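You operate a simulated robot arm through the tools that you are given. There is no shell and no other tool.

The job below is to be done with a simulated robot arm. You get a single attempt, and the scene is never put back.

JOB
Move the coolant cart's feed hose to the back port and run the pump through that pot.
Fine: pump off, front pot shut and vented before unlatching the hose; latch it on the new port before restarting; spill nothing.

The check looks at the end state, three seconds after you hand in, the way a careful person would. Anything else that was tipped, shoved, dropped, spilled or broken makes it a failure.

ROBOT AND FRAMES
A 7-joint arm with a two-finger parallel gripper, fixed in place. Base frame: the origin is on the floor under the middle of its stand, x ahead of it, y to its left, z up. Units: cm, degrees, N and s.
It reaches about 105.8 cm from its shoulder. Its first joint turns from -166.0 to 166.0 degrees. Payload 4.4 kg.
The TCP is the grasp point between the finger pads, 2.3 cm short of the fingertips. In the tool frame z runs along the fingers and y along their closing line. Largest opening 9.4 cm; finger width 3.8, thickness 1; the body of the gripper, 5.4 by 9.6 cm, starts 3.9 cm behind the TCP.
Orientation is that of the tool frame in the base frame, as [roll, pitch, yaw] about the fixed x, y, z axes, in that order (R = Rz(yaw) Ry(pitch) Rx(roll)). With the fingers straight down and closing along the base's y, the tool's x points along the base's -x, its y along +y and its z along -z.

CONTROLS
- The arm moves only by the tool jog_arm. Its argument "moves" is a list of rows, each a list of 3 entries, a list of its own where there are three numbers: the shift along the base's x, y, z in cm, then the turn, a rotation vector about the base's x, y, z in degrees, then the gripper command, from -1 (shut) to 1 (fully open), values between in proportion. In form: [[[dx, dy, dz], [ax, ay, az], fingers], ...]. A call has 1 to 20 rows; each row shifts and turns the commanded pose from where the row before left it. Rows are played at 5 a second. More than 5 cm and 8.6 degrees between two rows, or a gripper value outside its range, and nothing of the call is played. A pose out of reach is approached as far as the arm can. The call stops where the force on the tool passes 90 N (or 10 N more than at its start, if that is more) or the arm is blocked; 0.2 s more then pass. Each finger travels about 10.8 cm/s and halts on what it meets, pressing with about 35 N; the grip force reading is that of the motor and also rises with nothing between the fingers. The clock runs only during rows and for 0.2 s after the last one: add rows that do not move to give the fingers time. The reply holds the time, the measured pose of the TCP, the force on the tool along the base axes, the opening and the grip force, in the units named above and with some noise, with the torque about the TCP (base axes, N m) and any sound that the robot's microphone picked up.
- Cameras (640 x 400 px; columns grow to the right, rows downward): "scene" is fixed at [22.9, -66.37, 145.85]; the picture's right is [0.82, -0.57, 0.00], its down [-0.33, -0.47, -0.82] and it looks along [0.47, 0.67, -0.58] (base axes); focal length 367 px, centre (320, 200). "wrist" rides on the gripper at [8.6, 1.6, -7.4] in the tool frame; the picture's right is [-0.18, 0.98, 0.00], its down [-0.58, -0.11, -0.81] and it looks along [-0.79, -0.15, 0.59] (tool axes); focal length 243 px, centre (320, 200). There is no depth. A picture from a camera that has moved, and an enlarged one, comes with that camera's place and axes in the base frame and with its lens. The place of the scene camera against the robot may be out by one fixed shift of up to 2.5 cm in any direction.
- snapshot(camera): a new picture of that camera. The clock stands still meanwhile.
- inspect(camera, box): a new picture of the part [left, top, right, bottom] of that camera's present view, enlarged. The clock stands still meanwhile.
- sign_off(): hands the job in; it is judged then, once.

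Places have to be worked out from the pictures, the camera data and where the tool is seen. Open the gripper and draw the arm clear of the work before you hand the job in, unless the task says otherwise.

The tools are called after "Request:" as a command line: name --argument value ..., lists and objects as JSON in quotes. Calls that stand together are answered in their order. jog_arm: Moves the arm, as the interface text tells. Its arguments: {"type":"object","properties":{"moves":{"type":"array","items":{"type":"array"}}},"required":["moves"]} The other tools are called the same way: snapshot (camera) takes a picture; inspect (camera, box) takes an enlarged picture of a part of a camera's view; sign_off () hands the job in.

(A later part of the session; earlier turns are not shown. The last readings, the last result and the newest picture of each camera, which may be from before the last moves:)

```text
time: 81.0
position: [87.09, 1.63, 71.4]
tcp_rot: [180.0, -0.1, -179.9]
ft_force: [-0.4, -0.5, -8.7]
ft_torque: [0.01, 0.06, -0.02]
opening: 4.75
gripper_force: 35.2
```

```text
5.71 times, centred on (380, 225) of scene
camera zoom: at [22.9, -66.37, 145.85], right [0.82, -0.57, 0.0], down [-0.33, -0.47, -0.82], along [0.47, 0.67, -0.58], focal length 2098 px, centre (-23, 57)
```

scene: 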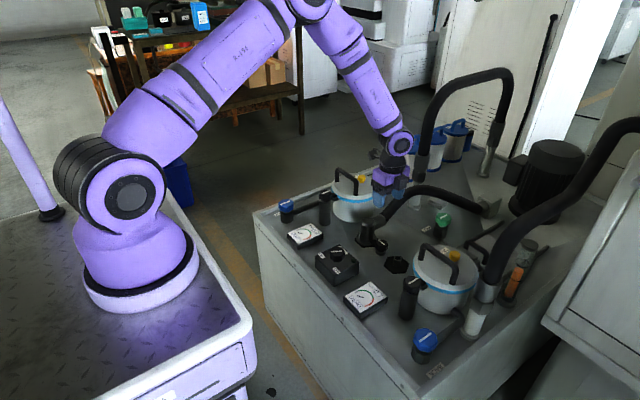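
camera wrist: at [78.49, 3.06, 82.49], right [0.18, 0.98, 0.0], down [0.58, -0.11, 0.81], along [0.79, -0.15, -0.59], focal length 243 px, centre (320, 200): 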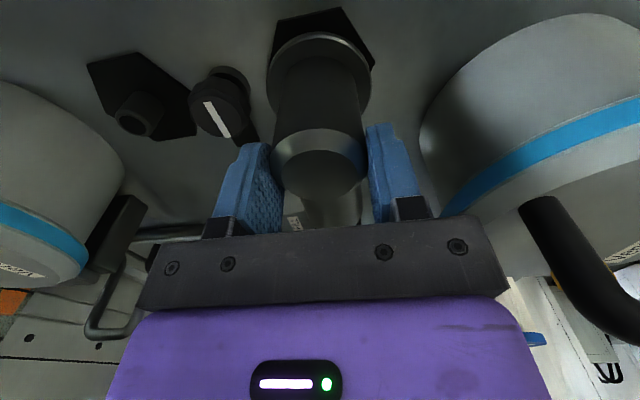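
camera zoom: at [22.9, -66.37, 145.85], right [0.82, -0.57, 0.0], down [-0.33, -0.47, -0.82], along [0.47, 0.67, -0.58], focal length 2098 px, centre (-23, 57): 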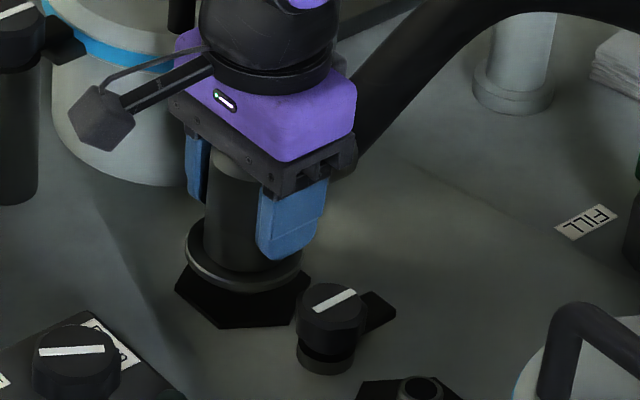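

No slip this time: the coupler kept its place in the fingers over 2 cm. I'll continue slowly up another 2.6 cm.

Request:
jog_arm --moves '[[[0, 0, 0.2], [0, 0, 0], -1], [[0, 0, 0.2], [0, 0, 0], -1], [[0, 0, 0.2], [0, 0, 0], -1], [[0, 0, 0.2], [0, 0, 0], -1], [[0, 0, 0.2], [0, 0, 0], -1], [[0, 0, 0.2], [0, 0, 0], -1], [[0, 0, 0.2], [0, 0, 0], -1], [[0, 0, 0.2], [0, 0, 0], -1], [[0, 0, 0.2], [0, 0, 0], -1], [[0, 0, 0.2], [0, 0, 0], -1], [[0, 0, 0.2], [0, 0, 0], -1], [[0, 0, 0.2], [0, 0, 0], -1], [[0, 0, 0.2], [0, 0, 0], -1]]'

Request:
inspect --camera "wrist" --box '[200, 0, 440, 240]'

Request:
inspect --camera "scene" --box '[345, 190, 415, 260]'

```text
time: 83.8
position: [87.1, 1.48, 74.06]
tcp_rot: [180.0, -0.1, -179.9]
ft_force: [-0.7, -0.4, -8.1]
ft_torque: [0.01, 0.05, 0.01]
opening: 4.73
gripper_force: 34.9
```

```text
1.67 times, centred on (320, 120) of wrist
camera zoom: at [78.45, 3.06, 81.38], right [0.18, 0.98, 0.0], down [0.58, -0.11, 0.81], along [0.79, -0.15, -0.59], focal length 404 px, centre (320, 333)
```

zoom: 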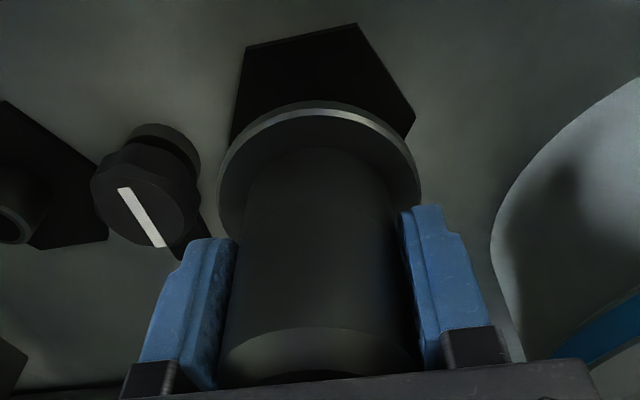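

```text
5.71 times, centred on (380, 225) of scene
camera zoom: at [22.9, -66.37, 145.85], right [0.82, -0.57, 0.0], down [-0.33, -0.47, -0.82], along [0.47, 0.67, -0.58], focal length 2098 px, centre (-23, 57)
```

zoom: 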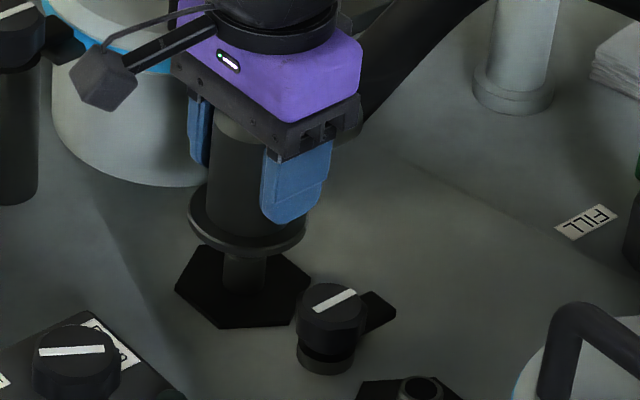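

The coupler is about 4.7 cm up and held steadily. I'll lift 1.6 cm more to be sure it is off the nub and will pass over the latch knob.

Request:
jog_arm --moves '[[[0, 0, 0.2], [0, 0, 0], -1], [[0, 0, 0.2], [0, 0, 0], -1], [[0, 0, 0.2], [0, 0, 0], -1], [[0, 0, 0.2], [0, 0, 0], -1], [[0, 0, 0.2], [0, 0, 0], -1], [[0, 0, 0.2], [0, 0, 0], -1], [[0, 0, 0.2], [0, 0, 0], -1], [[0, 0, 0.2], [0, 0, 0], -1], [[0, 0, 0], [0, 0, 0], -1]]'

Request:
inspect --camera "scene" --box '[345, 180, 435, 270]'

Request:
snapshot --camera "scene"

Request:
snapshot --camera "wrist"

```text
time: 85.8
position: [87.17, 1.6, 75.56]
tcp_rot: [180.0, -0.1, -180.0]
ft_force: [-0.3, -0.5, -8.2]
ft_torque: [-0.02, 0.03, 0.01]
opening: 4.73
gripper_force: 35.2
```

```text
4.44 times, centred on (390, 225) of scene
camera zoom: at [22.9, -66.37, 145.85], right [0.82, -0.57, 0.0], down [-0.33, -0.47, -0.82], along [0.47, 0.67, -0.58], focal length 1632 px, centre (9, 89)
```

zoom: 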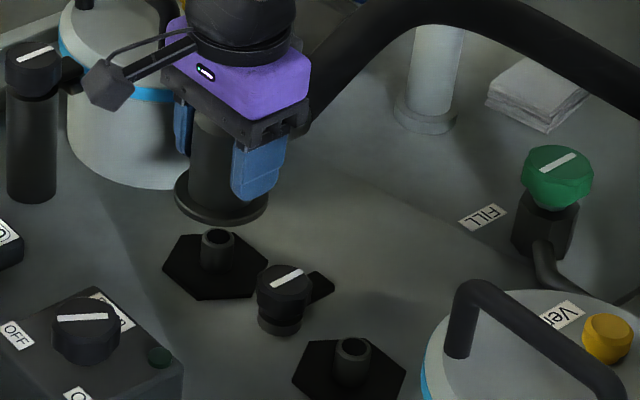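

```text
taken
```

scene: 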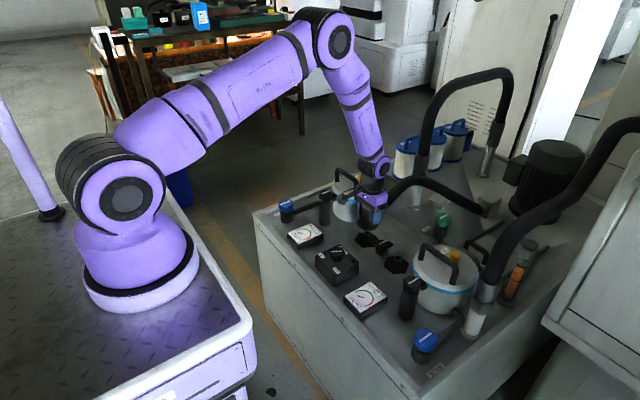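

```text
taken
camera wrist: at [78.49, 3.12, 82.94], right [0.18, 0.98, 0.0], down [0.58, -0.11, 0.81], along [0.79, -0.15, -0.59], focal length 243 px, centre (320, 200)
```

wrist: 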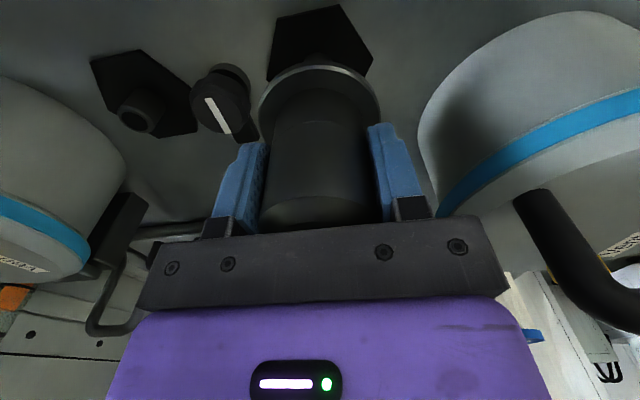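

The coupler is fully off, the front nub looks dry, and the nub-to-nub offset checks out as 14.1 cm straight along −y. I'll carry the coupler slowly to above the back port.

Request:
jog_arm --moves '[[[0, -0.3, 0], [0, 0, 0], -1], [[0, -0.5, 0], [0, 0, 0], -1], [[0, -0.5, 0], [0, 0, 0], -1], [[0, -0.5, 0], [0, 0, 0], -1], [[0, -0.5, 0], [0, 0, 0], -1], [[0, -0.5, 0], [0, 0, 0], -1], [[0, -0.5, 0], [0, 0, 0], -1], [[0, -0.5, 0], [0, 0, 0], -1], [[0, -0.5, 0], [0, 0, 0], -1], [[0, -0.5, 0], [0, 0, 0], -1], [[0, -0.5, 0], [0, 0, 0], -1], [[0, -0.5, 0], [0, 0, 0], -1], [[0, -0.5, 0], [0, 0, 0], -1], [[0, -0.5, 0], [0, 0, 0], -1], [[0, -0.5, 0], [0, 0, 0], -1]]'

Request:
inspect --camera "scene" --box '[345, 180, 435, 270]'

Request:
snapshot --camera "wrist"

```text
time: 89.0
position: [87.17, -5.67, 75.59]
tcp_rot: [-180.0, -0.1, -179.9]
ft_force: [-0.2, -0.1, -8.6]
ft_torque: [-0.01, 0.05, -0.01]
opening: 4.73
gripper_force: 34.7
```

```text
4.44 times, centred on (390, 225) of scene
camera zoom: at [22.9, -66.37, 145.85], right [0.82, -0.57, 0.0], down [-0.33, -0.47, -0.82], along [0.47, 0.67, -0.58], focal length 1632 px, centre (9, 89)
```

zoom: 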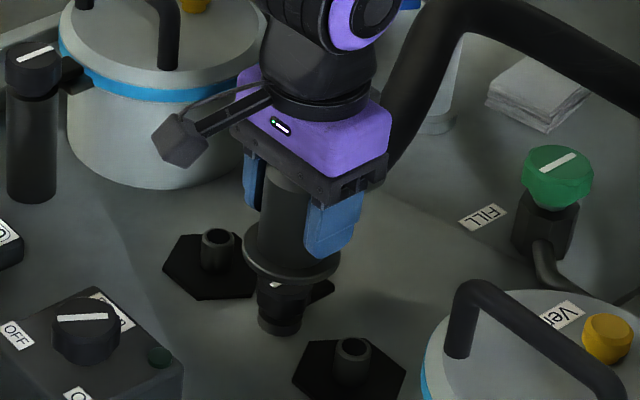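

```text
taken
camera wrist: at [78.51, -4.25, 82.91], right [0.18, 0.98, 0.0], down [0.58, -0.11, 0.81], along [0.79, -0.15, -0.59], focal length 243 px, centre (320, 200)
```

wrist: 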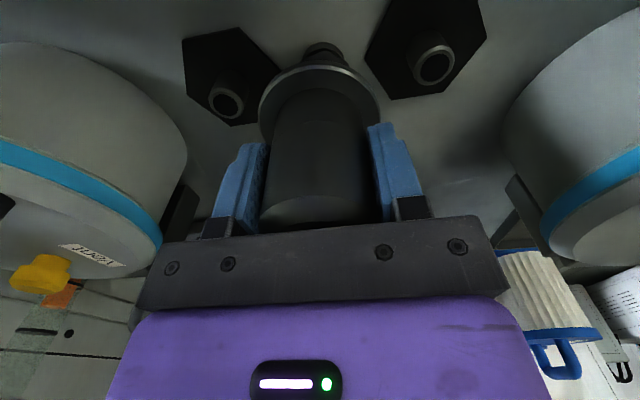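

Midway, the hose flexes without loading the hand and nothing is touched. I'll carry on the remaining 6.8 cm.

Request:
jog_arm --moves '[[[0, -0.5, 0], [0, 0, 0], -1], [[0, -0.5, 0], [0, 0, 0], -1], [[0, -0.5, 0], [0, 0, 0], -1], [[0, -0.5, 0], [0, 0, 0], -1], [[0, -0.5, 0], [0, 0, 0], -1], [[0, -0.5, 0], [0, 0, 0], -1], [[0, -0.5, 0], [0, 0, 0], -1], [[0, -0.5, 0], [0, 0, 0], -1], [[0, -0.5, 0], [0, 0, 0], -1], [[0, -0.5, 0], [0, 0, 0], -1], [[0, -0.5, 0], [0, 0, 0], -1], [[0, -0.5, 0], [0, 0, 0], -1], [[0, -0.5, 0], [0, 0, 0], -1], [[0, -0.3, 0], [0, 0, 0], -1], [[0, 0, 0], [0, 0, 0], -1]]'

Request:
inspect --camera "scene" --box '[345, 180, 455, 280]'

Request:
snapshot --camera "wrist"

Request:
snapshot --camera "scene"

```text
time: 92.2
position: [87.06, -12.43, 75.63]
tcp_rot: [-179.9, 0.0, -180.0]
ft_force: [-0.1, 0.1, -7.1]
ft_torque: [0.03, -0.01, 0.0]
opening: 4.74
gripper_force: 35.2
```

```text
4.00 times, centred on (400, 230) of scene
camera zoom: at [22.9, -66.37, 145.85], right [0.82, -0.57, 0.0], down [-0.33, -0.47, -0.82], along [0.47, 0.67, -0.58], focal length 1469 px, centre (0, 80)
```

zoom: 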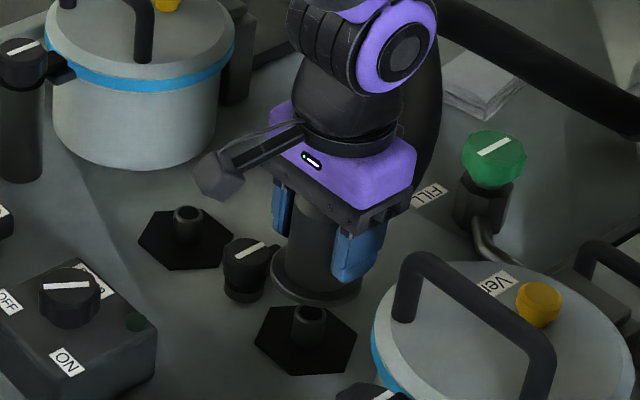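

```text
taken
camera wrist: at [78.48, -10.97, 83.0], right [0.18, 0.98, 0.0], down [0.58, -0.11, 0.81], along [0.79, -0.15, -0.59], focal length 243 px, centre (320, 200)
```

wrist: 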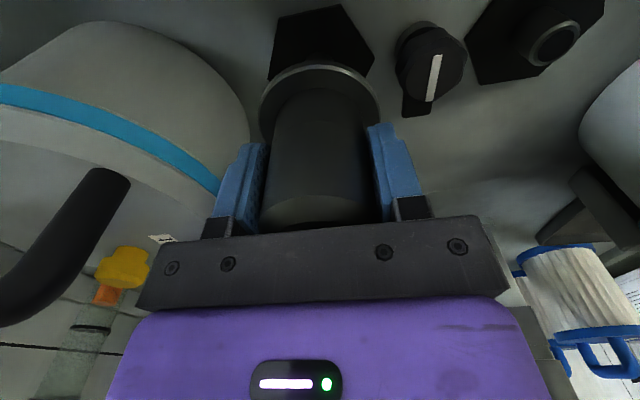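

```text
taken
```

scene: 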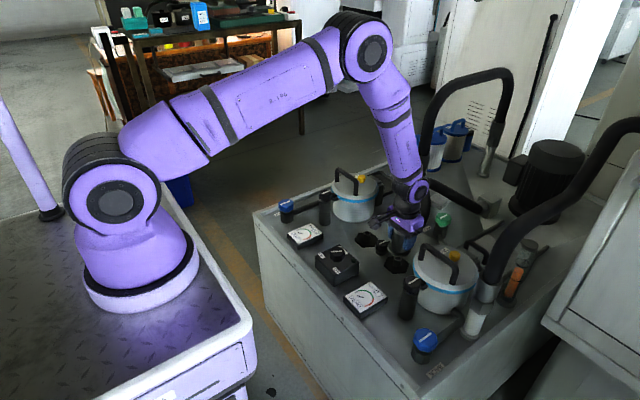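

The hex/flange alignment in the wrist view matches the one I had above the front port almost exactly. I'll lower slowly the first 3 cm, to just above the nub, and check.

Request:
jog_arm --moves '[[[0, 0, -0.3], [0, 0, 0], -1], [[0, 0, -0.3], [0, 0, 0], -1], [[0, 0, -0.3], [0, 0, 0], -1], [[0, 0, -0.3], [0, 0, 0], -1], [[0, 0, -0.3], [0, 0, 0], -1], [[0, 0, -0.3], [0, 0, 0], -1], [[0, 0, -0.3], [0, 0, 0], -1], [[0, 0, -0.3], [0, 0, 0], -1], [[0, 0, -0.3], [0, 0, 0], -1], [[0, 0, -0.2], [0, 0, 0], -1], [[0, 0, 0], [0, 0, 0], -1]]'

Request:
inspect --camera "scene" --box '[345, 190, 455, 280]'

Request:
snapshot --camera "wrist"

```text
time: 94.6
position: [87.17, -12.45, 72.65]
tcp_rot: [-180.0, 0.0, -179.8]
ft_force: [0.3, 0.7, -7.8]
ft_torque: [0.01, 0.07, -0.02]
opening: 4.76
gripper_force: 35.0
```

```text
4.44 times, centred on (400, 235) of scene
camera zoom: at [22.9, -66.37, 145.85], right [0.82, -0.57, 0.0], down [-0.33, -0.47, -0.82], along [0.47, 0.67, -0.58], focal length 1632 px, centre (-36, 44)
```

zoom: 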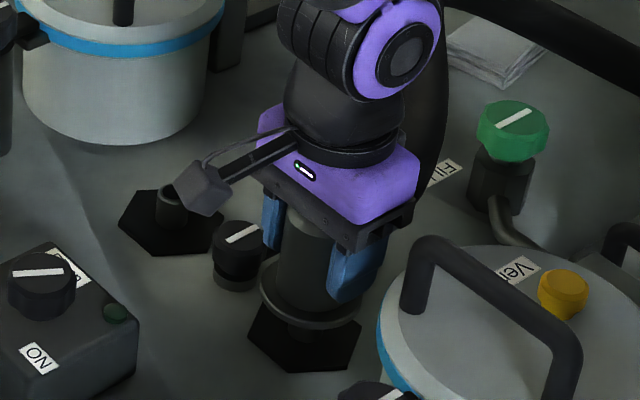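

```text
taken
camera wrist: at [78.49, -10.97, 80.09], right [0.18, 0.98, 0.0], down [0.58, -0.11, 0.81], along [0.79, -0.15, -0.59], focal length 243 px, centre (320, 200)
```

wrist: 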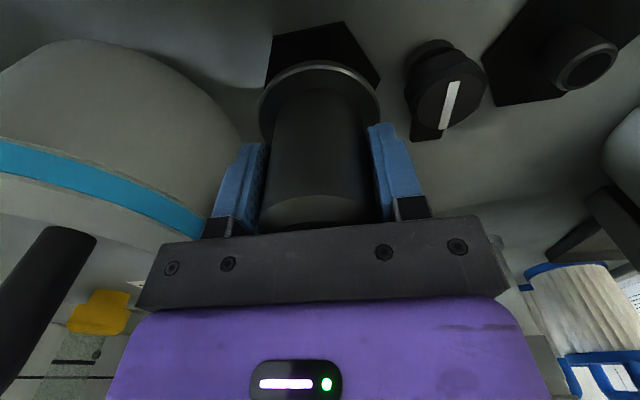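

The alignment over the nub matches the front-port pictures to within about a pixel. I'll lower it on slowly toward seating, watching the force.

Request:
jog_arm --moves '[[[0, 0, -0.2], [0, 0, 0], -1], [[0, 0, -0.2], [0, 0, 0], -1], [[0, 0, -0.2], [0, 0, 0], -1], [[0, 0, -0.2], [0, 0, 0], -1], [[0, 0, -0.2], [0, 0, 0], -1], [[0, 0, -0.2], [0, 0, 0], -1], [[0, 0, -0.2], [0, 0, 0], -1], [[0, 0, -0.2], [0, 0, 0], -1], [[0, 0, 0], [0, 0, 0], -1]]'

Request:
inspect --camera "scene" --box '[345, 190, 455, 280]'

```text
time: 96.6
position: [87.25, -12.64, 71.05]
tcp_rot: [180.0, -0.1, -179.9]
ft_force: [-0.4, 0.7, -8.8]
ft_torque: [0.01, 0.05, -0.01]
opening: 4.74
gripper_force: 34.7
```

```text
4.44 times, centred on (400, 235) of scene
camera zoom: at [22.9, -66.37, 145.85], right [0.82, -0.57, 0.0], down [-0.33, -0.47, -0.82], along [0.47, 0.67, -0.58], focal length 1632 px, centre (-36, 44)
```

zoom: 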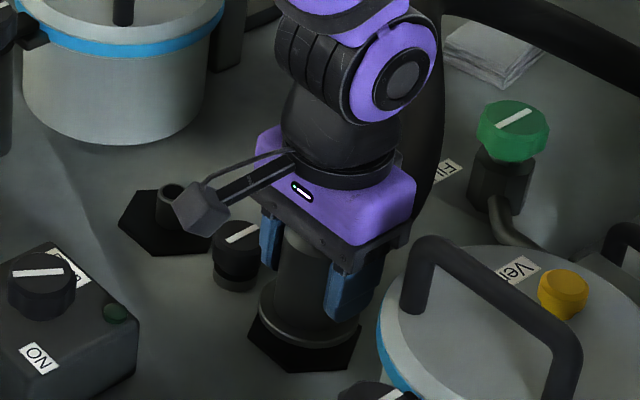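

It's going over the nub with no extra force. I'll lower the last 1.6 cm in fine steps.

Request:
jog_arm --moves '[[[0, 0, -0.2], [0, 0, 0], -1], [[0, 0, -0.2], [0, 0, 0], -1], [[0, 0, -0.2], [0, 0, 0], -1], [[0, 0, -0.2], [0, 0, 0], -1], [[0, 0, -0.2], [0, 0, 0], -1], [[0, 0, -0.2], [0, 0, 0], -1], [[0, 0, -0.2], [0, 0, 0], -1], [[0, 0, -0.15], [0, 0, 0], -1], [[0, 0, 0], [0, 0, 0], -1]]'

Request:
inspect --camera "scene" --box '[345, 190, 455, 280]'

Request:
inspect --camera "wrist" --box '[200, 0, 440, 240]'

```text
time: 98.6
position: [87.18, -12.59, 69.57]
tcp_rot: [-180.0, -0.1, -179.9]
ft_force: [0.0, -0.4, -8.2]
ft_torque: [-0.03, 0.05, -0.04]
opening: 4.74
gripper_force: 35.3
```

```text
4.44 times, centred on (400, 235) of scene
camera zoom: at [22.9, -66.37, 145.85], right [0.82, -0.57, 0.0], down [-0.33, -0.47, -0.82], along [0.47, 0.67, -0.58], focal length 1632 px, centre (-36, 44)
```

zoom: 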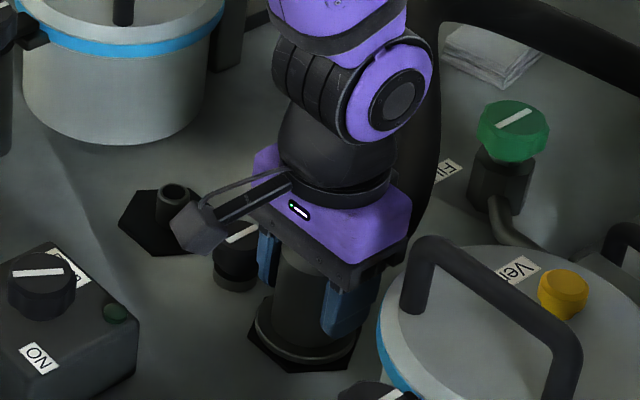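

```text
1.67 times, centred on (320, 120) of wrist
camera zoom: at [78.49, -11.0, 76.87], right [0.18, 0.98, 0.0], down [0.58, -0.11, 0.81], along [0.79, -0.15, -0.59], focal length 404 px, centre (320, 333)
```

zoom: 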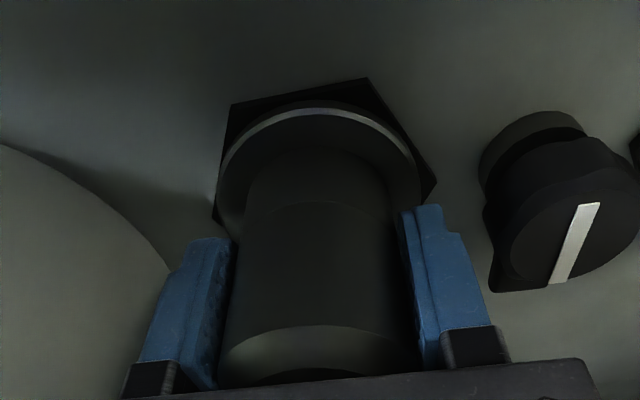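

It's almost down; the weight is still on the hand. I'll lower by small amounts until it seats.

Request:
jog_arm --moves '[[[0, 0, -0.1], [0, 0, 0], -1], [[0, 0, -0.1], [0, 0, 0], -1], [[0, 0, 0], [0, 0, 0], -1]]'

```text
time: 99.4
position: [87.13, -12.39, 69.38]
tcp_rot: [-179.9, 0.0, -180.0]
ft_force: [-5.7, 0.4, 10.2]
ft_torque: [0.04, -0.22, 0.02]
opening: 4.75
gripper_force: 34.8
```

The load reversed to +10 N, so the coupler is seated at the same height as it was on the front port. I'll open and lift straight off.

Request:
jog_arm --moves '[[[0, 0, 0.05], [0, 0, 0], 0.0], [[0, 0, 0], [0, 0, 0], 0.35], [[0, 0, 0], [0, 0, 0], 0.35], [[0, 0, 1], [0, 0, 0], 0.35], [[0, 0, 2], [0, 0, 0], 0.35], [[0, 0, 3], [0, 0, 0], 0.35], [[0, 0, 4], [0, 0, 0], 0.35], [[0, 0, 1], [0, 0, 0], 0.35], [[0, 0, 0], [0, 0, 0], 0.35]]'

Request:
inspect --camera "scene" --box '[345, 190, 455, 280]'

Request:
snapshot --camera "wrist"

Request:
snapshot --camera "scene"

```text
time: 101.4
position: [87.02, -12.7, 80.37]
tcp_rot: [179.9, 0.0, -179.9]
ft_force: [-0.2, 0.4, -0.4]
ft_torque: [0.0, 0.0, -0.01]
opening: 6.34
gripper_force: 0.0
```

```text
4.44 times, centred on (400, 235) of scene
camera zoom: at [22.9, -66.37, 145.85], right [0.82, -0.57, 0.0], down [-0.33, -0.47, -0.82], along [0.47, 0.67, -0.58], focal length 1632 px, centre (-36, 44)
```

zoom: 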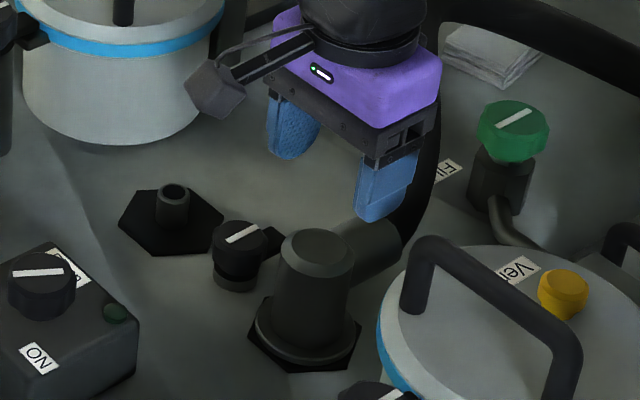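

```text
taken
camera wrist: at [78.47, -11.11, 87.73], right [0.18, 0.98, 0.0], down [0.58, -0.11, 0.81], along [0.79, -0.15, -0.59], focal length 243 px, centre (320, 200)
```

wrist: 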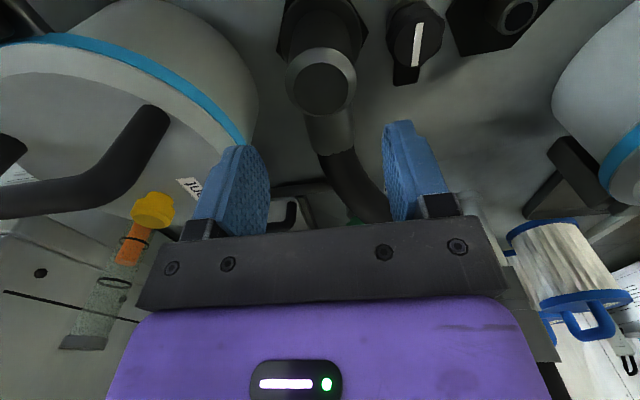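

```text
taken
```

scene: 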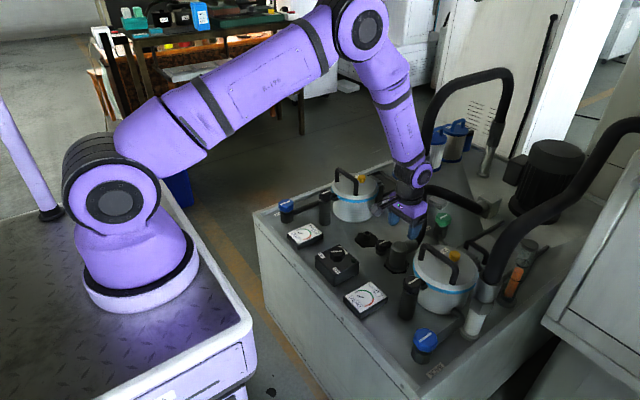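

The coupler sits squarely on the back port and the deck is dry. Next I go back to the latch knob (arm pointing +x), grip it with the fingers along y, and swing it clockwise onto the back coupler.

Request:
jog_arm --moves '[[[0, 2.4, 0], [0, 0, 0], 0.3], [[0.05, 2.4, 0], [0, 0, 0], 0.3], [[0, 2.4, 0], [0, 0, 0], 0.3], [[0, 0, -3], [0, 0, 0], 0.3], [[0, 0, -2], [0, 0, 0], 0.3], [[0, 0, 0], [0, 0, 0], 0.3]]'

Request:
snapshot --camera "wrist"

Request:
inspect --camera "scene" --box '[345, 180, 455, 280]'

```text
time: 102.8
position: [87.17, -5.17, 75.48]
tcp_rot: [180.0, 0.0, -179.9]
ft_force: [0.4, -0.4, 0.9]
ft_torque: [0.0, -0.04, 0.02]
opening: 6.11
gripper_force: 0.0
```

```text
taken
camera wrist: at [78.49, -3.77, 82.77], right [0.18, 0.98, 0.0], down [0.58, -0.11, 0.81], along [0.79, -0.15, -0.59], focal length 243 px, centre (320, 200)
```

wrist: 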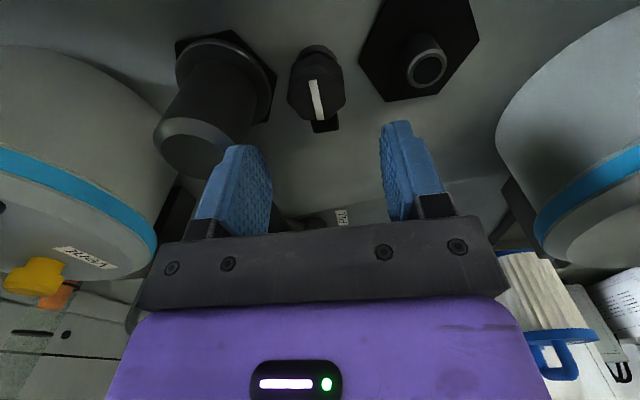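

```text
4.00 times, centred on (400, 230) of scene
camera zoom: at [22.9, -66.37, 145.85], right [0.82, -0.57, 0.0], down [-0.33, -0.47, -0.82], along [0.47, 0.67, -0.58], focal length 1469 px, centre (0, 80)
```

zoom: 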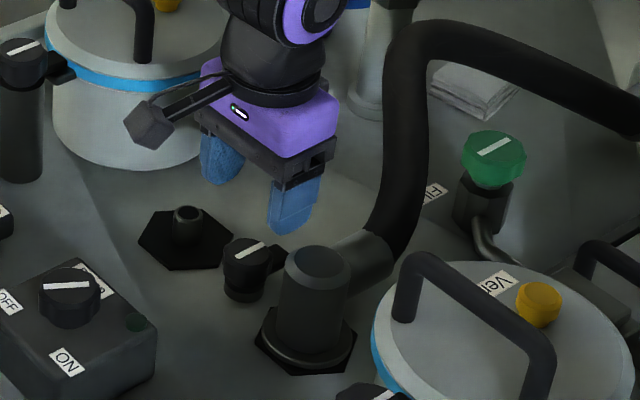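

The knob reads at about [87.0, -5.5]; the hose rises well beyond the hand. I'll shift −0.25 in y, descend and grip.

Request:
jog_arm --moves '[[[-0.05, -0.25, -2.5], [0, 0, 0], 0.3], [[0, 0, -2], [0, 0, 0], 0.3], [[0, 0, -1.6], [0, 0, 0], 0.3], [[0, 0, 0], [0, 0, 0], 0.0], [[0, 0, 0], [0, 0, 0], -0.5], [[0, 0, 0], [0, 0, 0], -1], [[0, 0, 0], [0, 0, 0], -1]]'

Request:
snapshot --camera "wrist"

Request:
inspect --camera "scene" --box '[345, 180, 455, 280]'

```text
time: 104.4
position: [87.15, -5.51, 69.32]
tcp_rot: [179.9, 0.0, -179.9]
ft_force: [1.2, 7.8, -4.2]
ft_torque: [-0.09, -0.43, 0.01]
opening: 3.74
gripper_force: 44.7
```

```text
taken
camera wrist: at [78.45, -3.99, 76.6], right [0.18, 0.98, 0.0], down [0.58, -0.11, 0.81], along [0.79, -0.15, -0.59], focal length 243 px, centre (320, 200)
```

wrist: 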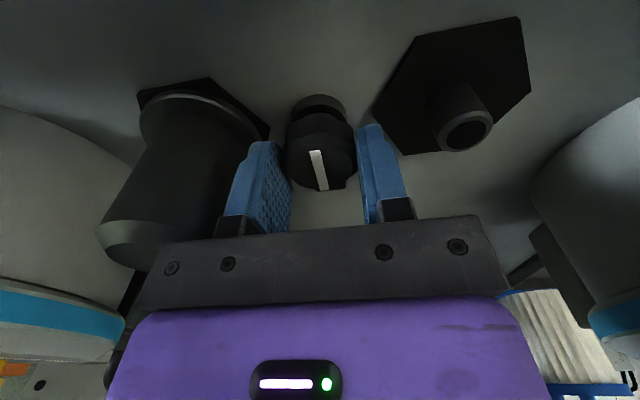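

```text
4.00 times, centred on (400, 230) of scene
camera zoom: at [22.9, -66.37, 145.85], right [0.82, -0.57, 0.0], down [-0.33, -0.47, -0.82], along [0.47, 0.67, -0.58], focal length 1469 px, centre (0, 80)
```

zoom: 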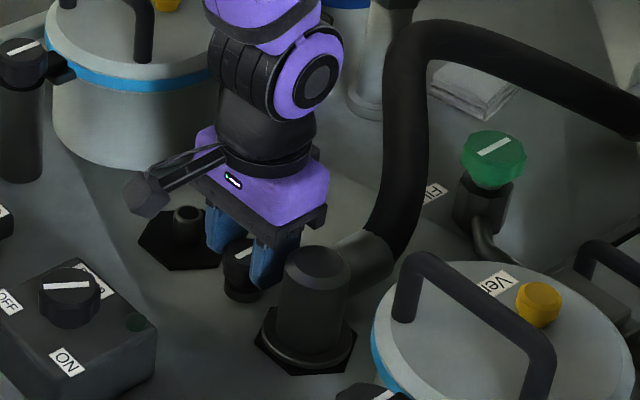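

The latch knob is gripped. I'll swing it clockwise half of the way first and check clearance.

Request:
jog_arm --moves '[[[0, 0, 0], [0, 0, -6], -1], [[0, 0, 0], [0, 0, -6], -1], [[0, 0, 0], [0, 0, -6], -1], [[0, 0, 0], [0, 0, -6], -1], [[0, 0, 0], [0, 0, -6], -1], [[0, 0, 0], [0, 0, -6], -1], [[0, 0, 0], [0, 0, -6], -1], [[0, 0, 0], [0, 0, 0], -1]]'

Request:
inspect --camera "scene" --box '[345, 180, 455, 280]'

Request:
inspect --camera "wrist" --box '[220, 60, 420, 230]'

```text
time: 106.2
position: [87.07, -5.56, 69.36]
tcp_rot: [-179.9, 0.0, 137.9]
ft_force: [-4.4, 6.3, -3.2]
ft_torque: [0.4, 0.3, 0.02]
opening: 3.73
gripper_force: 44.8
```

```text
4.00 times, centred on (400, 230) of scene
camera zoom: at [22.9, -66.37, 145.85], right [0.82, -0.57, 0.0], down [-0.33, -0.47, -0.82], along [0.47, 0.67, -0.58], focal length 1469 px, centre (0, 80)
```

zoom: 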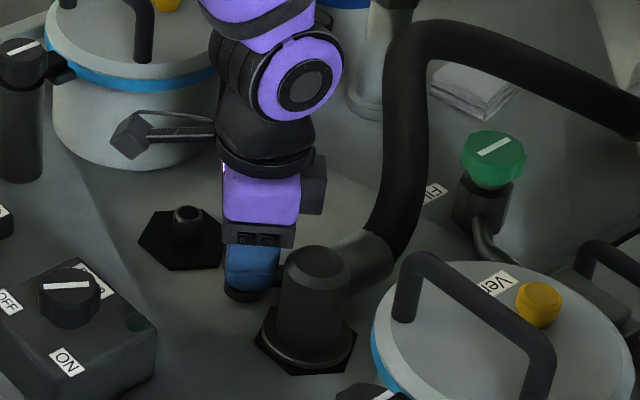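

```text
2.35 times, centred on (320, 145) of wrist
camera zoom: at [81.73, 1.32, 76.61], right [0.79, 0.61, 0.0], down [0.36, -0.47, 0.81], along [0.49, -0.64, -0.59], focal length 571 px, centre (320, 329)
```

zoom: 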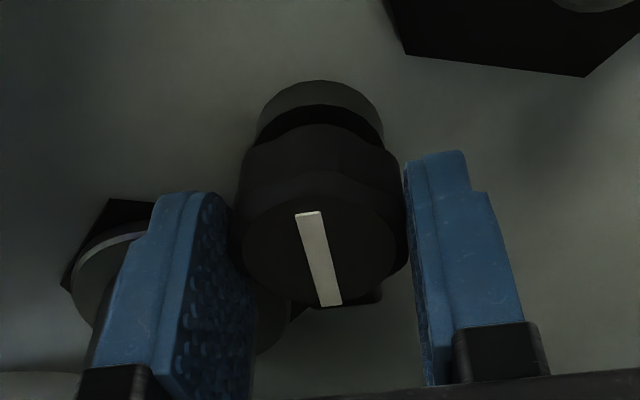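

No contact and no torque at 42°. I'll continue the swing to 90°, stopping if the force builds.

Request:
jog_arm --moves '[[[0, 0, 0], [0, 0, -5], -1], [[0, 0, 0], [0, 0, -5], -1], [[0, 0, 0], [0, 0, -5], -1], [[0, 0, 0], [0, 0, -5], -1], [[0, 0, 0], [0, 0, -5], -1], [[0, 0, 0], [0, 0, -5], -1], [[0, 0, 0], [0, 0, 0], -1]]'

Request:
inspect --camera "scene" --box '[345, 180, 455, 280]'

Request:
inspect --camera "wrist" --box '[220, 60, 420, 230]'

```text
time: 107.8
position: [87.18, -5.55, 69.21]
tcp_rot: [-179.9, 0.0, 108.0]
ft_force: [-18.7, -5.1, -6.4]
ft_torque: [0.19, 0.3, -0.03]
opening: 3.81
gripper_force: 44.6
```

```text
4.00 times, centred on (400, 230) of scene
camera zoom: at [22.9, -66.37, 145.85], right [0.82, -0.57, 0.0], down [-0.33, -0.47, -0.82], along [0.47, 0.67, -0.58], focal length 1469 px, centre (0, 80)
```

zoom: 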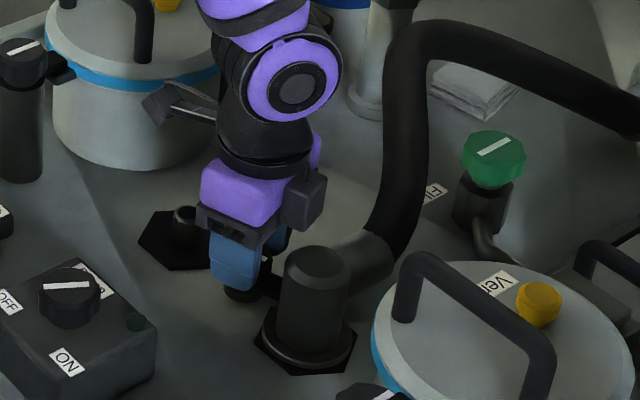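

```text
2.35 times, centred on (320, 145) of wrist
camera zoom: at [85.9, 3.02, 76.6], right [0.99, 0.13, 0.0], down [0.08, -0.59, 0.81], along [0.1, -0.8, -0.59], focal length 571 px, centre (320, 329)
```

zoom: 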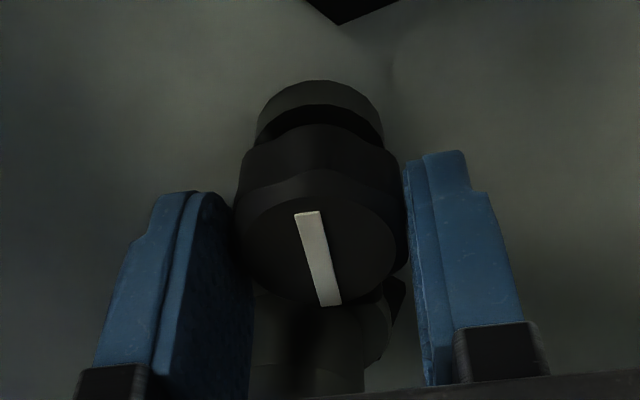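

The arm is nearly on the coupler flange. I'll turn the final 18° plus a little to find the stop.

Request:
jog_arm --moves '[[[0, 0, 0], [0, 0, -5], -1], [[0, 0, 0], [0, 0, -5], -1], [[0, 0, 0], [0, 0, -4], -1], [[0, 0, 0], [0, 0, -4], -1], [[0, 0, 0], [0, 0, 0], -1]]'

Request:
inspect --camera "wrist" --box '[220, 60, 420, 230]'

Request:
inspect --camera "scene" --box '[345, 200, 435, 280]'

```text
time: 109.0
position: [86.98, -5.62, 69.2]
tcp_rot: [-179.8, 0.0, 89.9]
ft_force: [-33.3, -13.9, -11.3]
ft_torque: [0.4, 0.37, 0.34]
opening: 3.79
gripper_force: 45.2
```

```text
2.35 times, centred on (320, 145) of wrist
camera zoom: at [88.63, 2.93, 76.6], right [0.98, -0.18, 0.0], down [-0.11, -0.58, 0.81], along [-0.15, -0.79, -0.59], focal length 571 px, centre (320, 329)
```

zoom: 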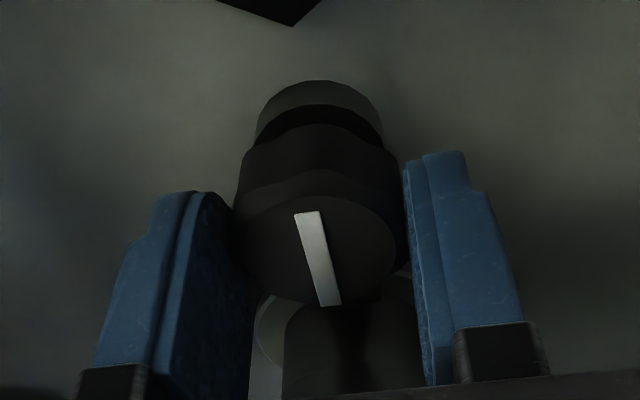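

```text
5.00 times, centred on (390, 240) of scene
camera zoom: at [22.9, -66.37, 145.85], right [0.82, -0.57, 0.0], down [-0.33, -0.47, -0.82], along [0.47, 0.67, -0.58], focal length 1836 px, centre (-30, 0)
```

zoom: 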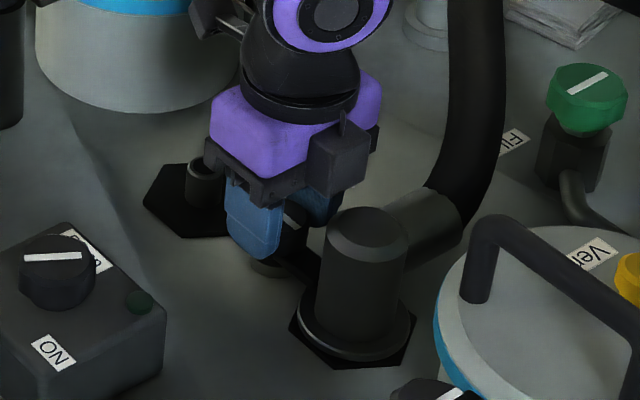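

Torque is building (0.34 N·m) at 180°, and the arm lies over the coupler flange. I'll nudge 4° more to confirm the end stop.

Request:
jog_arm --moves '[[[-0.15, 0, 0], [0, 0, -2], -1], [[0, 0, 0], [0, 0, -2], -1], [[0, 0, 0], [0, 0, 0], -1]]'

Request:
inspect --camera "wrist" --box '[220, 60, 420, 230]'

```text
time: 109.8
position: [87.01, -5.55, 69.45]
tcp_rot: [-179.9, -0.1, 86.2]
ft_force: [-25.4, -8.0, -17.1]
ft_torque: [-0.06, 0.15, 0.49]
opening: 3.74
gripper_force: 44.6
```

```text
2.35 times, centred on (320, 145) of wrist
camera zoom: at [89.19, 2.85, 76.67], right [0.97, -0.25, 0.0], down [-0.15, -0.57, 0.81], along [-0.2, -0.78, -0.59], focal length 571 px, centre (320, 329)
```

zoom: 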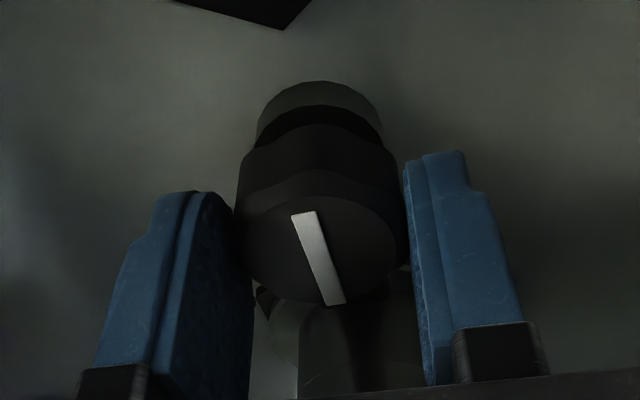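

The knob stayed put while the hand turned, so the latch is at its end stop over the back coupler. I'll release, lift clear and inspect.

Request:
jog_arm --moves '[[[0, 0, 0], [0, 0, 2], -0.4], [[0, 0, 0], [0, 0, 0], 0.3], [[0, 0, 0], [0, 0, 0], 0.3], [[0, 0, 2], [0, 0, 0], 0.3], [[0, 0, 4], [0, 0, 0], 0.3], [[0, 0, 4], [0, 0, 0], 0.3], [[0, 0, 4], [0, 0, 0], 0.3], [[0, 0, 4], [0, 0, 8], 1], [[-1, 0, 2], [0, 0, 8], 1], [[-1, 0, 0], [0, 0, 8], 1], [[-1, 0, 0], [0, 0, 8], 1], [[-1, 0, 0], [0, 0, 8], 1], [[-1, 0, 0], [0, 0, 8], 1], [[-1, 0, 0], [0, 0, 8], 1], [[-1, 0, 0], [0, 0, 8], 1], [[-1, 0, 0], [0, 0, 8], 1], [[-1, 0, 0], [0, 0, 8], 1], [[-1, 0, 0], [0, 0, 8], 1], [[0, 0, 0], [0, 0, 4], 1]]'

Request:
snapshot --camera "wrist"

Request:
inspect --camera "scene" --box '[345, 180, 475, 290]'

Request:
inspect --camera "scene" --box '[360, 220, 430, 280]'

```text
time: 113.8
position: [76.96, -5.65, 89.29]
tcp_rot: [180.0, 0.0, -179.8]
ft_force: [0.0, -0.1, 0.0]
ft_torque: [0.01, 0.0, -0.01]
opening: 9.4
gripper_force: 0.1
```

```text
taken
camera wrist: at [68.29, -4.07, 96.67], right [0.18, 0.98, 0.0], down [0.58, -0.11, 0.81], along [0.79, -0.15, -0.59], focal length 243 px, centre (320, 200)
```

wrist: 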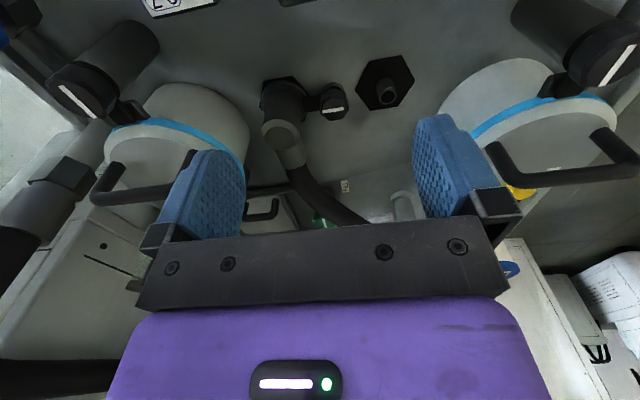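

```text
3.64 times, centred on (410, 235) of scene
camera zoom: at [22.9, -66.37, 145.85], right [0.82, -0.57, 0.0], down [-0.33, -0.47, -0.82], along [0.47, 0.67, -0.58], focal length 1335 px, centre (-7, 73)
```

zoom: 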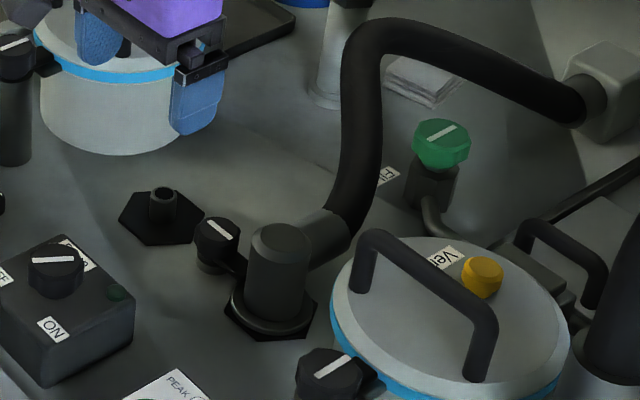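

```text
6.67 times, centred on (395, 250) of scene
camera zoom: at [22.9, -66.37, 145.85], right [0.82, -0.57, 0.0], down [-0.33, -0.47, -0.82], along [0.47, 0.67, -0.58], focal length 2448 px, centre (-180, -133)
```

zoom: 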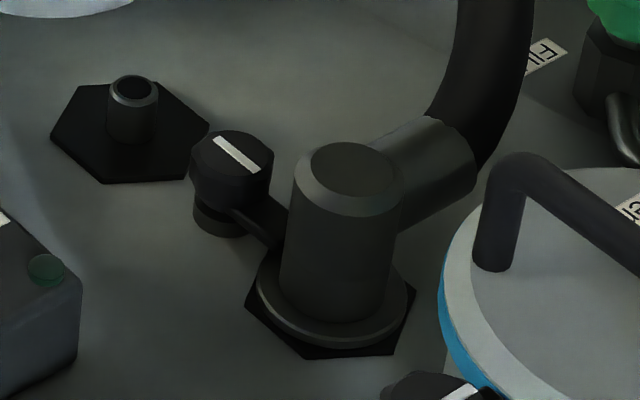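

The latch arm now holds the back coupler's flange. Next I'll open the BACK valve (line along x = shut), first moving over to it near [70.4, -37.5, 72].

Request:
jog_arm --moves '[[[-0.8, -4, 0], [0, 0, 0], 1], [[-0.8, -4, 0], [0, 0, 0], 1], [[-0.8, -4, 0], [0, 0, 0], 1], [[-0.8, -4, 0], [0, 0, 0], 1], [[-0.8, -4, 0], [0, 0, 0], 1], [[-0.8, -4, 0], [0, 0, 0], 1], [[-0.8, -4, -1.5], [0, 0, 0], 1], [[-0.8, -3.8, -2], [0, 0, 0], 1], [[0, 0, -3], [0, 0, 0], 1], [[0, 0, 0], [0, 0, 0], 1]]'

Request:
snapshot --camera "wrist"

Request:
inspect --camera "wrist" --box '[230, 10, 400, 120]'

Request:
snapshot --camera "scene"

```text
time: 116.0
position: [70.71, -37.32, 82.62]
tcp_rot: [-179.9, 0.0, -180.0]
ft_force: [0.3, 0.6, -0.2]
ft_torque: [-0.01, 0.0, -0.01]
opening: 9.4
gripper_force: 0.0
```

```text
taken
camera wrist: at [61.94, -35.83, 90.04], right [0.18, 0.98, 0.0], down [0.58, -0.11, 0.81], along [0.79, -0.15, -0.59], focal length 243 px, centre (320, 200)
```

wrist: 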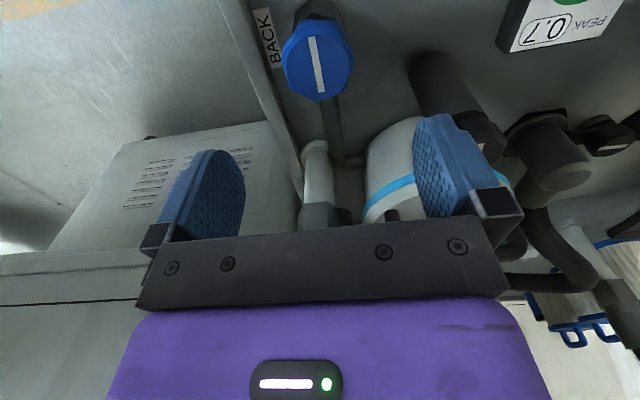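

```text
3.64 times, centred on (315, 65) of wrist
camera zoom: at [61.94, -35.83, 90.04], right [0.18, 0.98, 0.0], down [0.58, -0.11, 0.81], along [0.79, -0.15, -0.59], focal length 882 px, centre (338, 691)
```

zoom: 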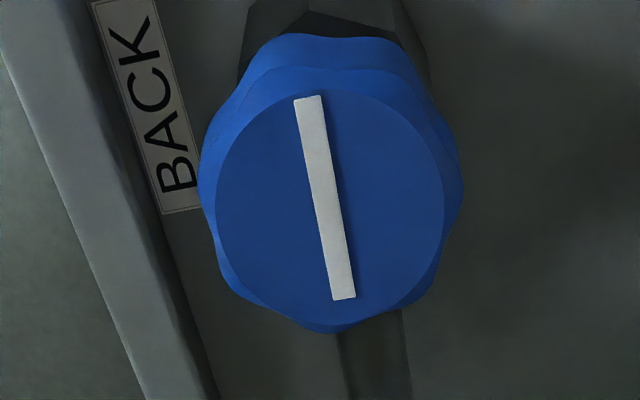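

```text
taken
```

scene: 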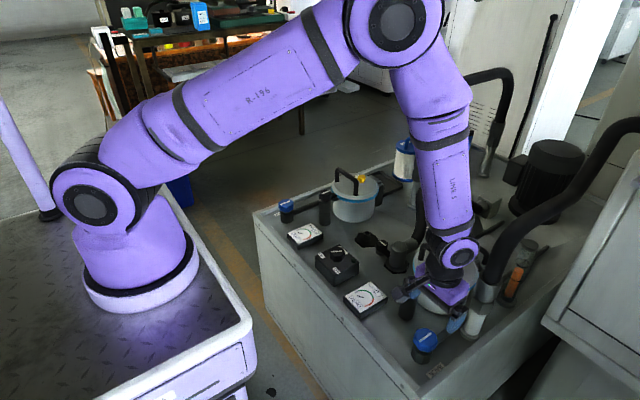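

The BACK knob's top centre comes out at [70.4, -37.6, 71.8]. I'll descend around it and grip.

Request:
jog_arm --moves '[[[-0.15, -0.1, -3], [0, 0, 0], 0.8], [[-0.15, -0.1, -3], [0, 0, 0], 0.6], [[0, 0, -2.2], [0, 0, 0], 0.6], [[0, 0, -2.0], [0, 0, 0], 0.6], [[0, 0, 0], [0, 0, 0], 0.6]]'

Request:
snapshot --camera "wrist"

```text
time: 117.2
position: [70.22, -37.45, 72.39]
tcp_rot: [-180.0, 0.0, -179.9]
ft_force: [0.9, -0.3, -0.6]
ft_torque: [0.04, 0.0, 0.02]
opening: 7.5
gripper_force: 0.0
```

```text
taken
camera wrist: at [61.64, -36.0, 79.81], right [0.18, 0.98, 0.0], down [0.58, -0.11, 0.81], along [0.79, -0.15, -0.59], focal length 243 px, centre (320, 200)
```

wrist: 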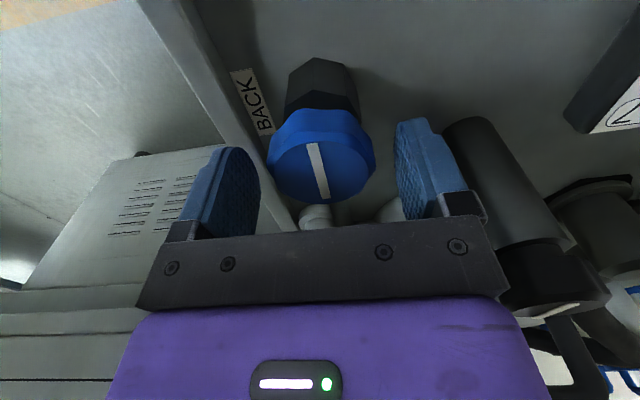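

Centred. I'll close on the knob and test a small counter-clockwise turn.

Request:
jog_arm --moves '[[[0.15, -0.1, 0], [0, 0, 0], 0.4], [[0, 0, 0], [0, 0, 0], 0.0], [[0, 0, 0], [0, 0, 0], -0.5], [[0, 0, 0], [0, 0, 0], -1], [[0, 0, 0], [0, 0, 0], -1], [[0, 0, 0], [0, 0, 4], -1], [[0, 0, 0], [0, 0, 4], -1], [[0, 0, 0], [0, 0, 4], -1], [[0, 0, 0], [0, 0, 0], -1]]'

Request:
inspect --camera "wrist" --box '[240, 50, 400, 230]'

```text
time: 119.2
position: [70.54, -37.59, 72.44]
tcp_rot: [180.0, -0.1, -167.9]
ft_force: [1.1, 21.4, -26.1]
ft_torque: [-0.13, -0.84, 0.02]
opening: 5.17
gripper_force: 44.8
```

```text
2.22 times, centred on (320, 140) of wrist
camera zoom: at [61.64, -37.86, 79.83], right [-0.03, 1.0, 0.0], down [0.59, 0.02, 0.81], along [0.81, 0.02, -0.59], focal length 539 px, centre (320, 333)
```

zoom: 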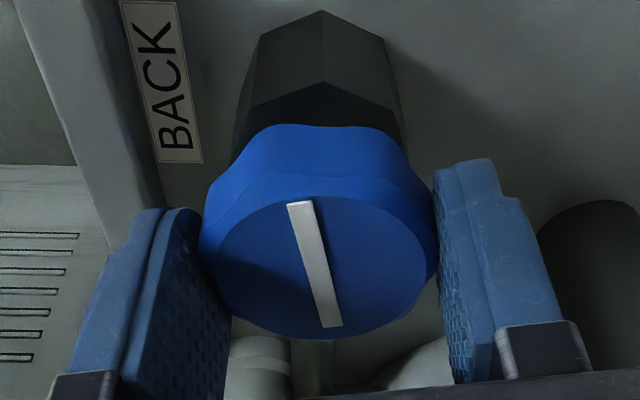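

It turns freely counter-clockwise with no stop torque. I'll continue to a full quarter turn.

Request:
jog_arm --moves '[[[0, 0.05, 0], [0, 0, 6.5], -1], [[0, 0.05, 0], [0, 0, 6.5], -1], [[0, 0, 0], [0, 0, 6.5], -1], [[0, 0, 0], [0, 0, 6.5], -1], [[0, 0, 0], [0, 0, 6.5], -1], [[0, 0, 0], [0, 0, 6.5], -1], [[0, 0, 0], [0, 0, 6.5], -1], [[0, 0, 0], [0, 0, 6.5], -1], [[0, 0, 0], [0, 0, 6.5], -1], [[0, 0, 0], [0, 0, 6.5], -1], [[0, 0, 0], [0, 0, 6.5], -1], [[0, 0, 0], [0, 0, 6.5], -1], [[0, 0, 0], [0, 0, 0], -1]]'

Request:
inspect --camera "wrist" --box '[240, 50, 400, 230]'

Request:
inspect --camera "scene" --box '[380, 290, 480, 390]'

```text
time: 122.0
position: [70.47, -37.6, 72.56]
tcp_rot: [180.0, 0.0, -89.8]
ft_force: [5.2, 11.3, -14.9]
ft_torque: [0.2, 0.51, -0.04]
opening: 5.16
gripper_force: 44.5
```

```text
2.22 times, centred on (320, 140) of wrist
camera zoom: at [68.89, -46.33, 79.92], right [-0.98, 0.18, 0.0], down [0.11, 0.58, 0.81], along [0.15, 0.79, -0.59], focal length 539 px, centre (320, 333)
```

zoom: 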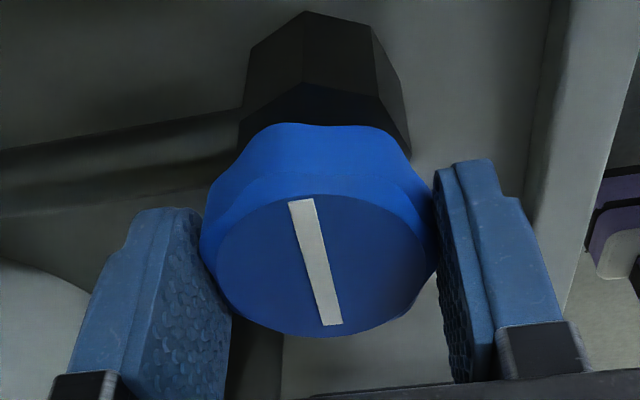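

```text
4.00 times, centred on (430, 340) of scene
camera zoom: at [22.9, -66.37, 145.85], right [0.82, -0.57, 0.0], down [-0.33, -0.47, -0.82], along [0.47, 0.67, -0.58], focal length 1469 px, centre (-120, -360)
```

zoom: 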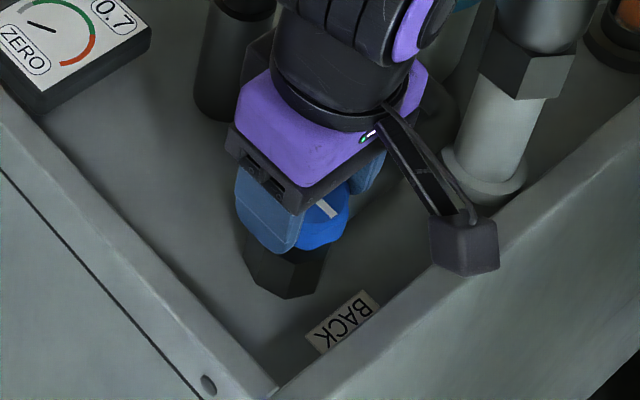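

It's turned 90° with the line now across. I'll nudge a few more degrees to confirm the open stop.

Request:
jog_arm --moves '[[[0, 0, 0], [0, 0, 3], -1], [[0, 0, 0], [0, 0, 2], -1], [[0, 0, 0], [0, 0, 0], -1]]'

Request:
inspect --camera "wrist" --box '[240, 50, 400, 230]'

```text
time: 122.8
position: [70.57, -37.79, 72.63]
tcp_rot: [-179.9, -0.1, -84.9]
ft_force: [10.3, -6.9, -7.9]
ft_torque: [-0.46, -0.25, -0.5]
opening: 5.13
gripper_force: 45.5
```

```text
2.22 times, centred on (320, 140) of wrist
camera zoom: at [69.64, -46.59, 79.96], right [-1.0, 0.1, 0.0], down [0.06, 0.59, 0.81], along [0.08, 0.8, -0.59], focal length 539 px, centre (320, 333)
```

zoom: 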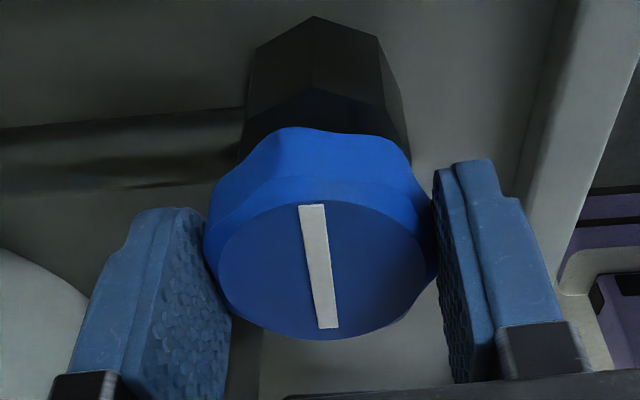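

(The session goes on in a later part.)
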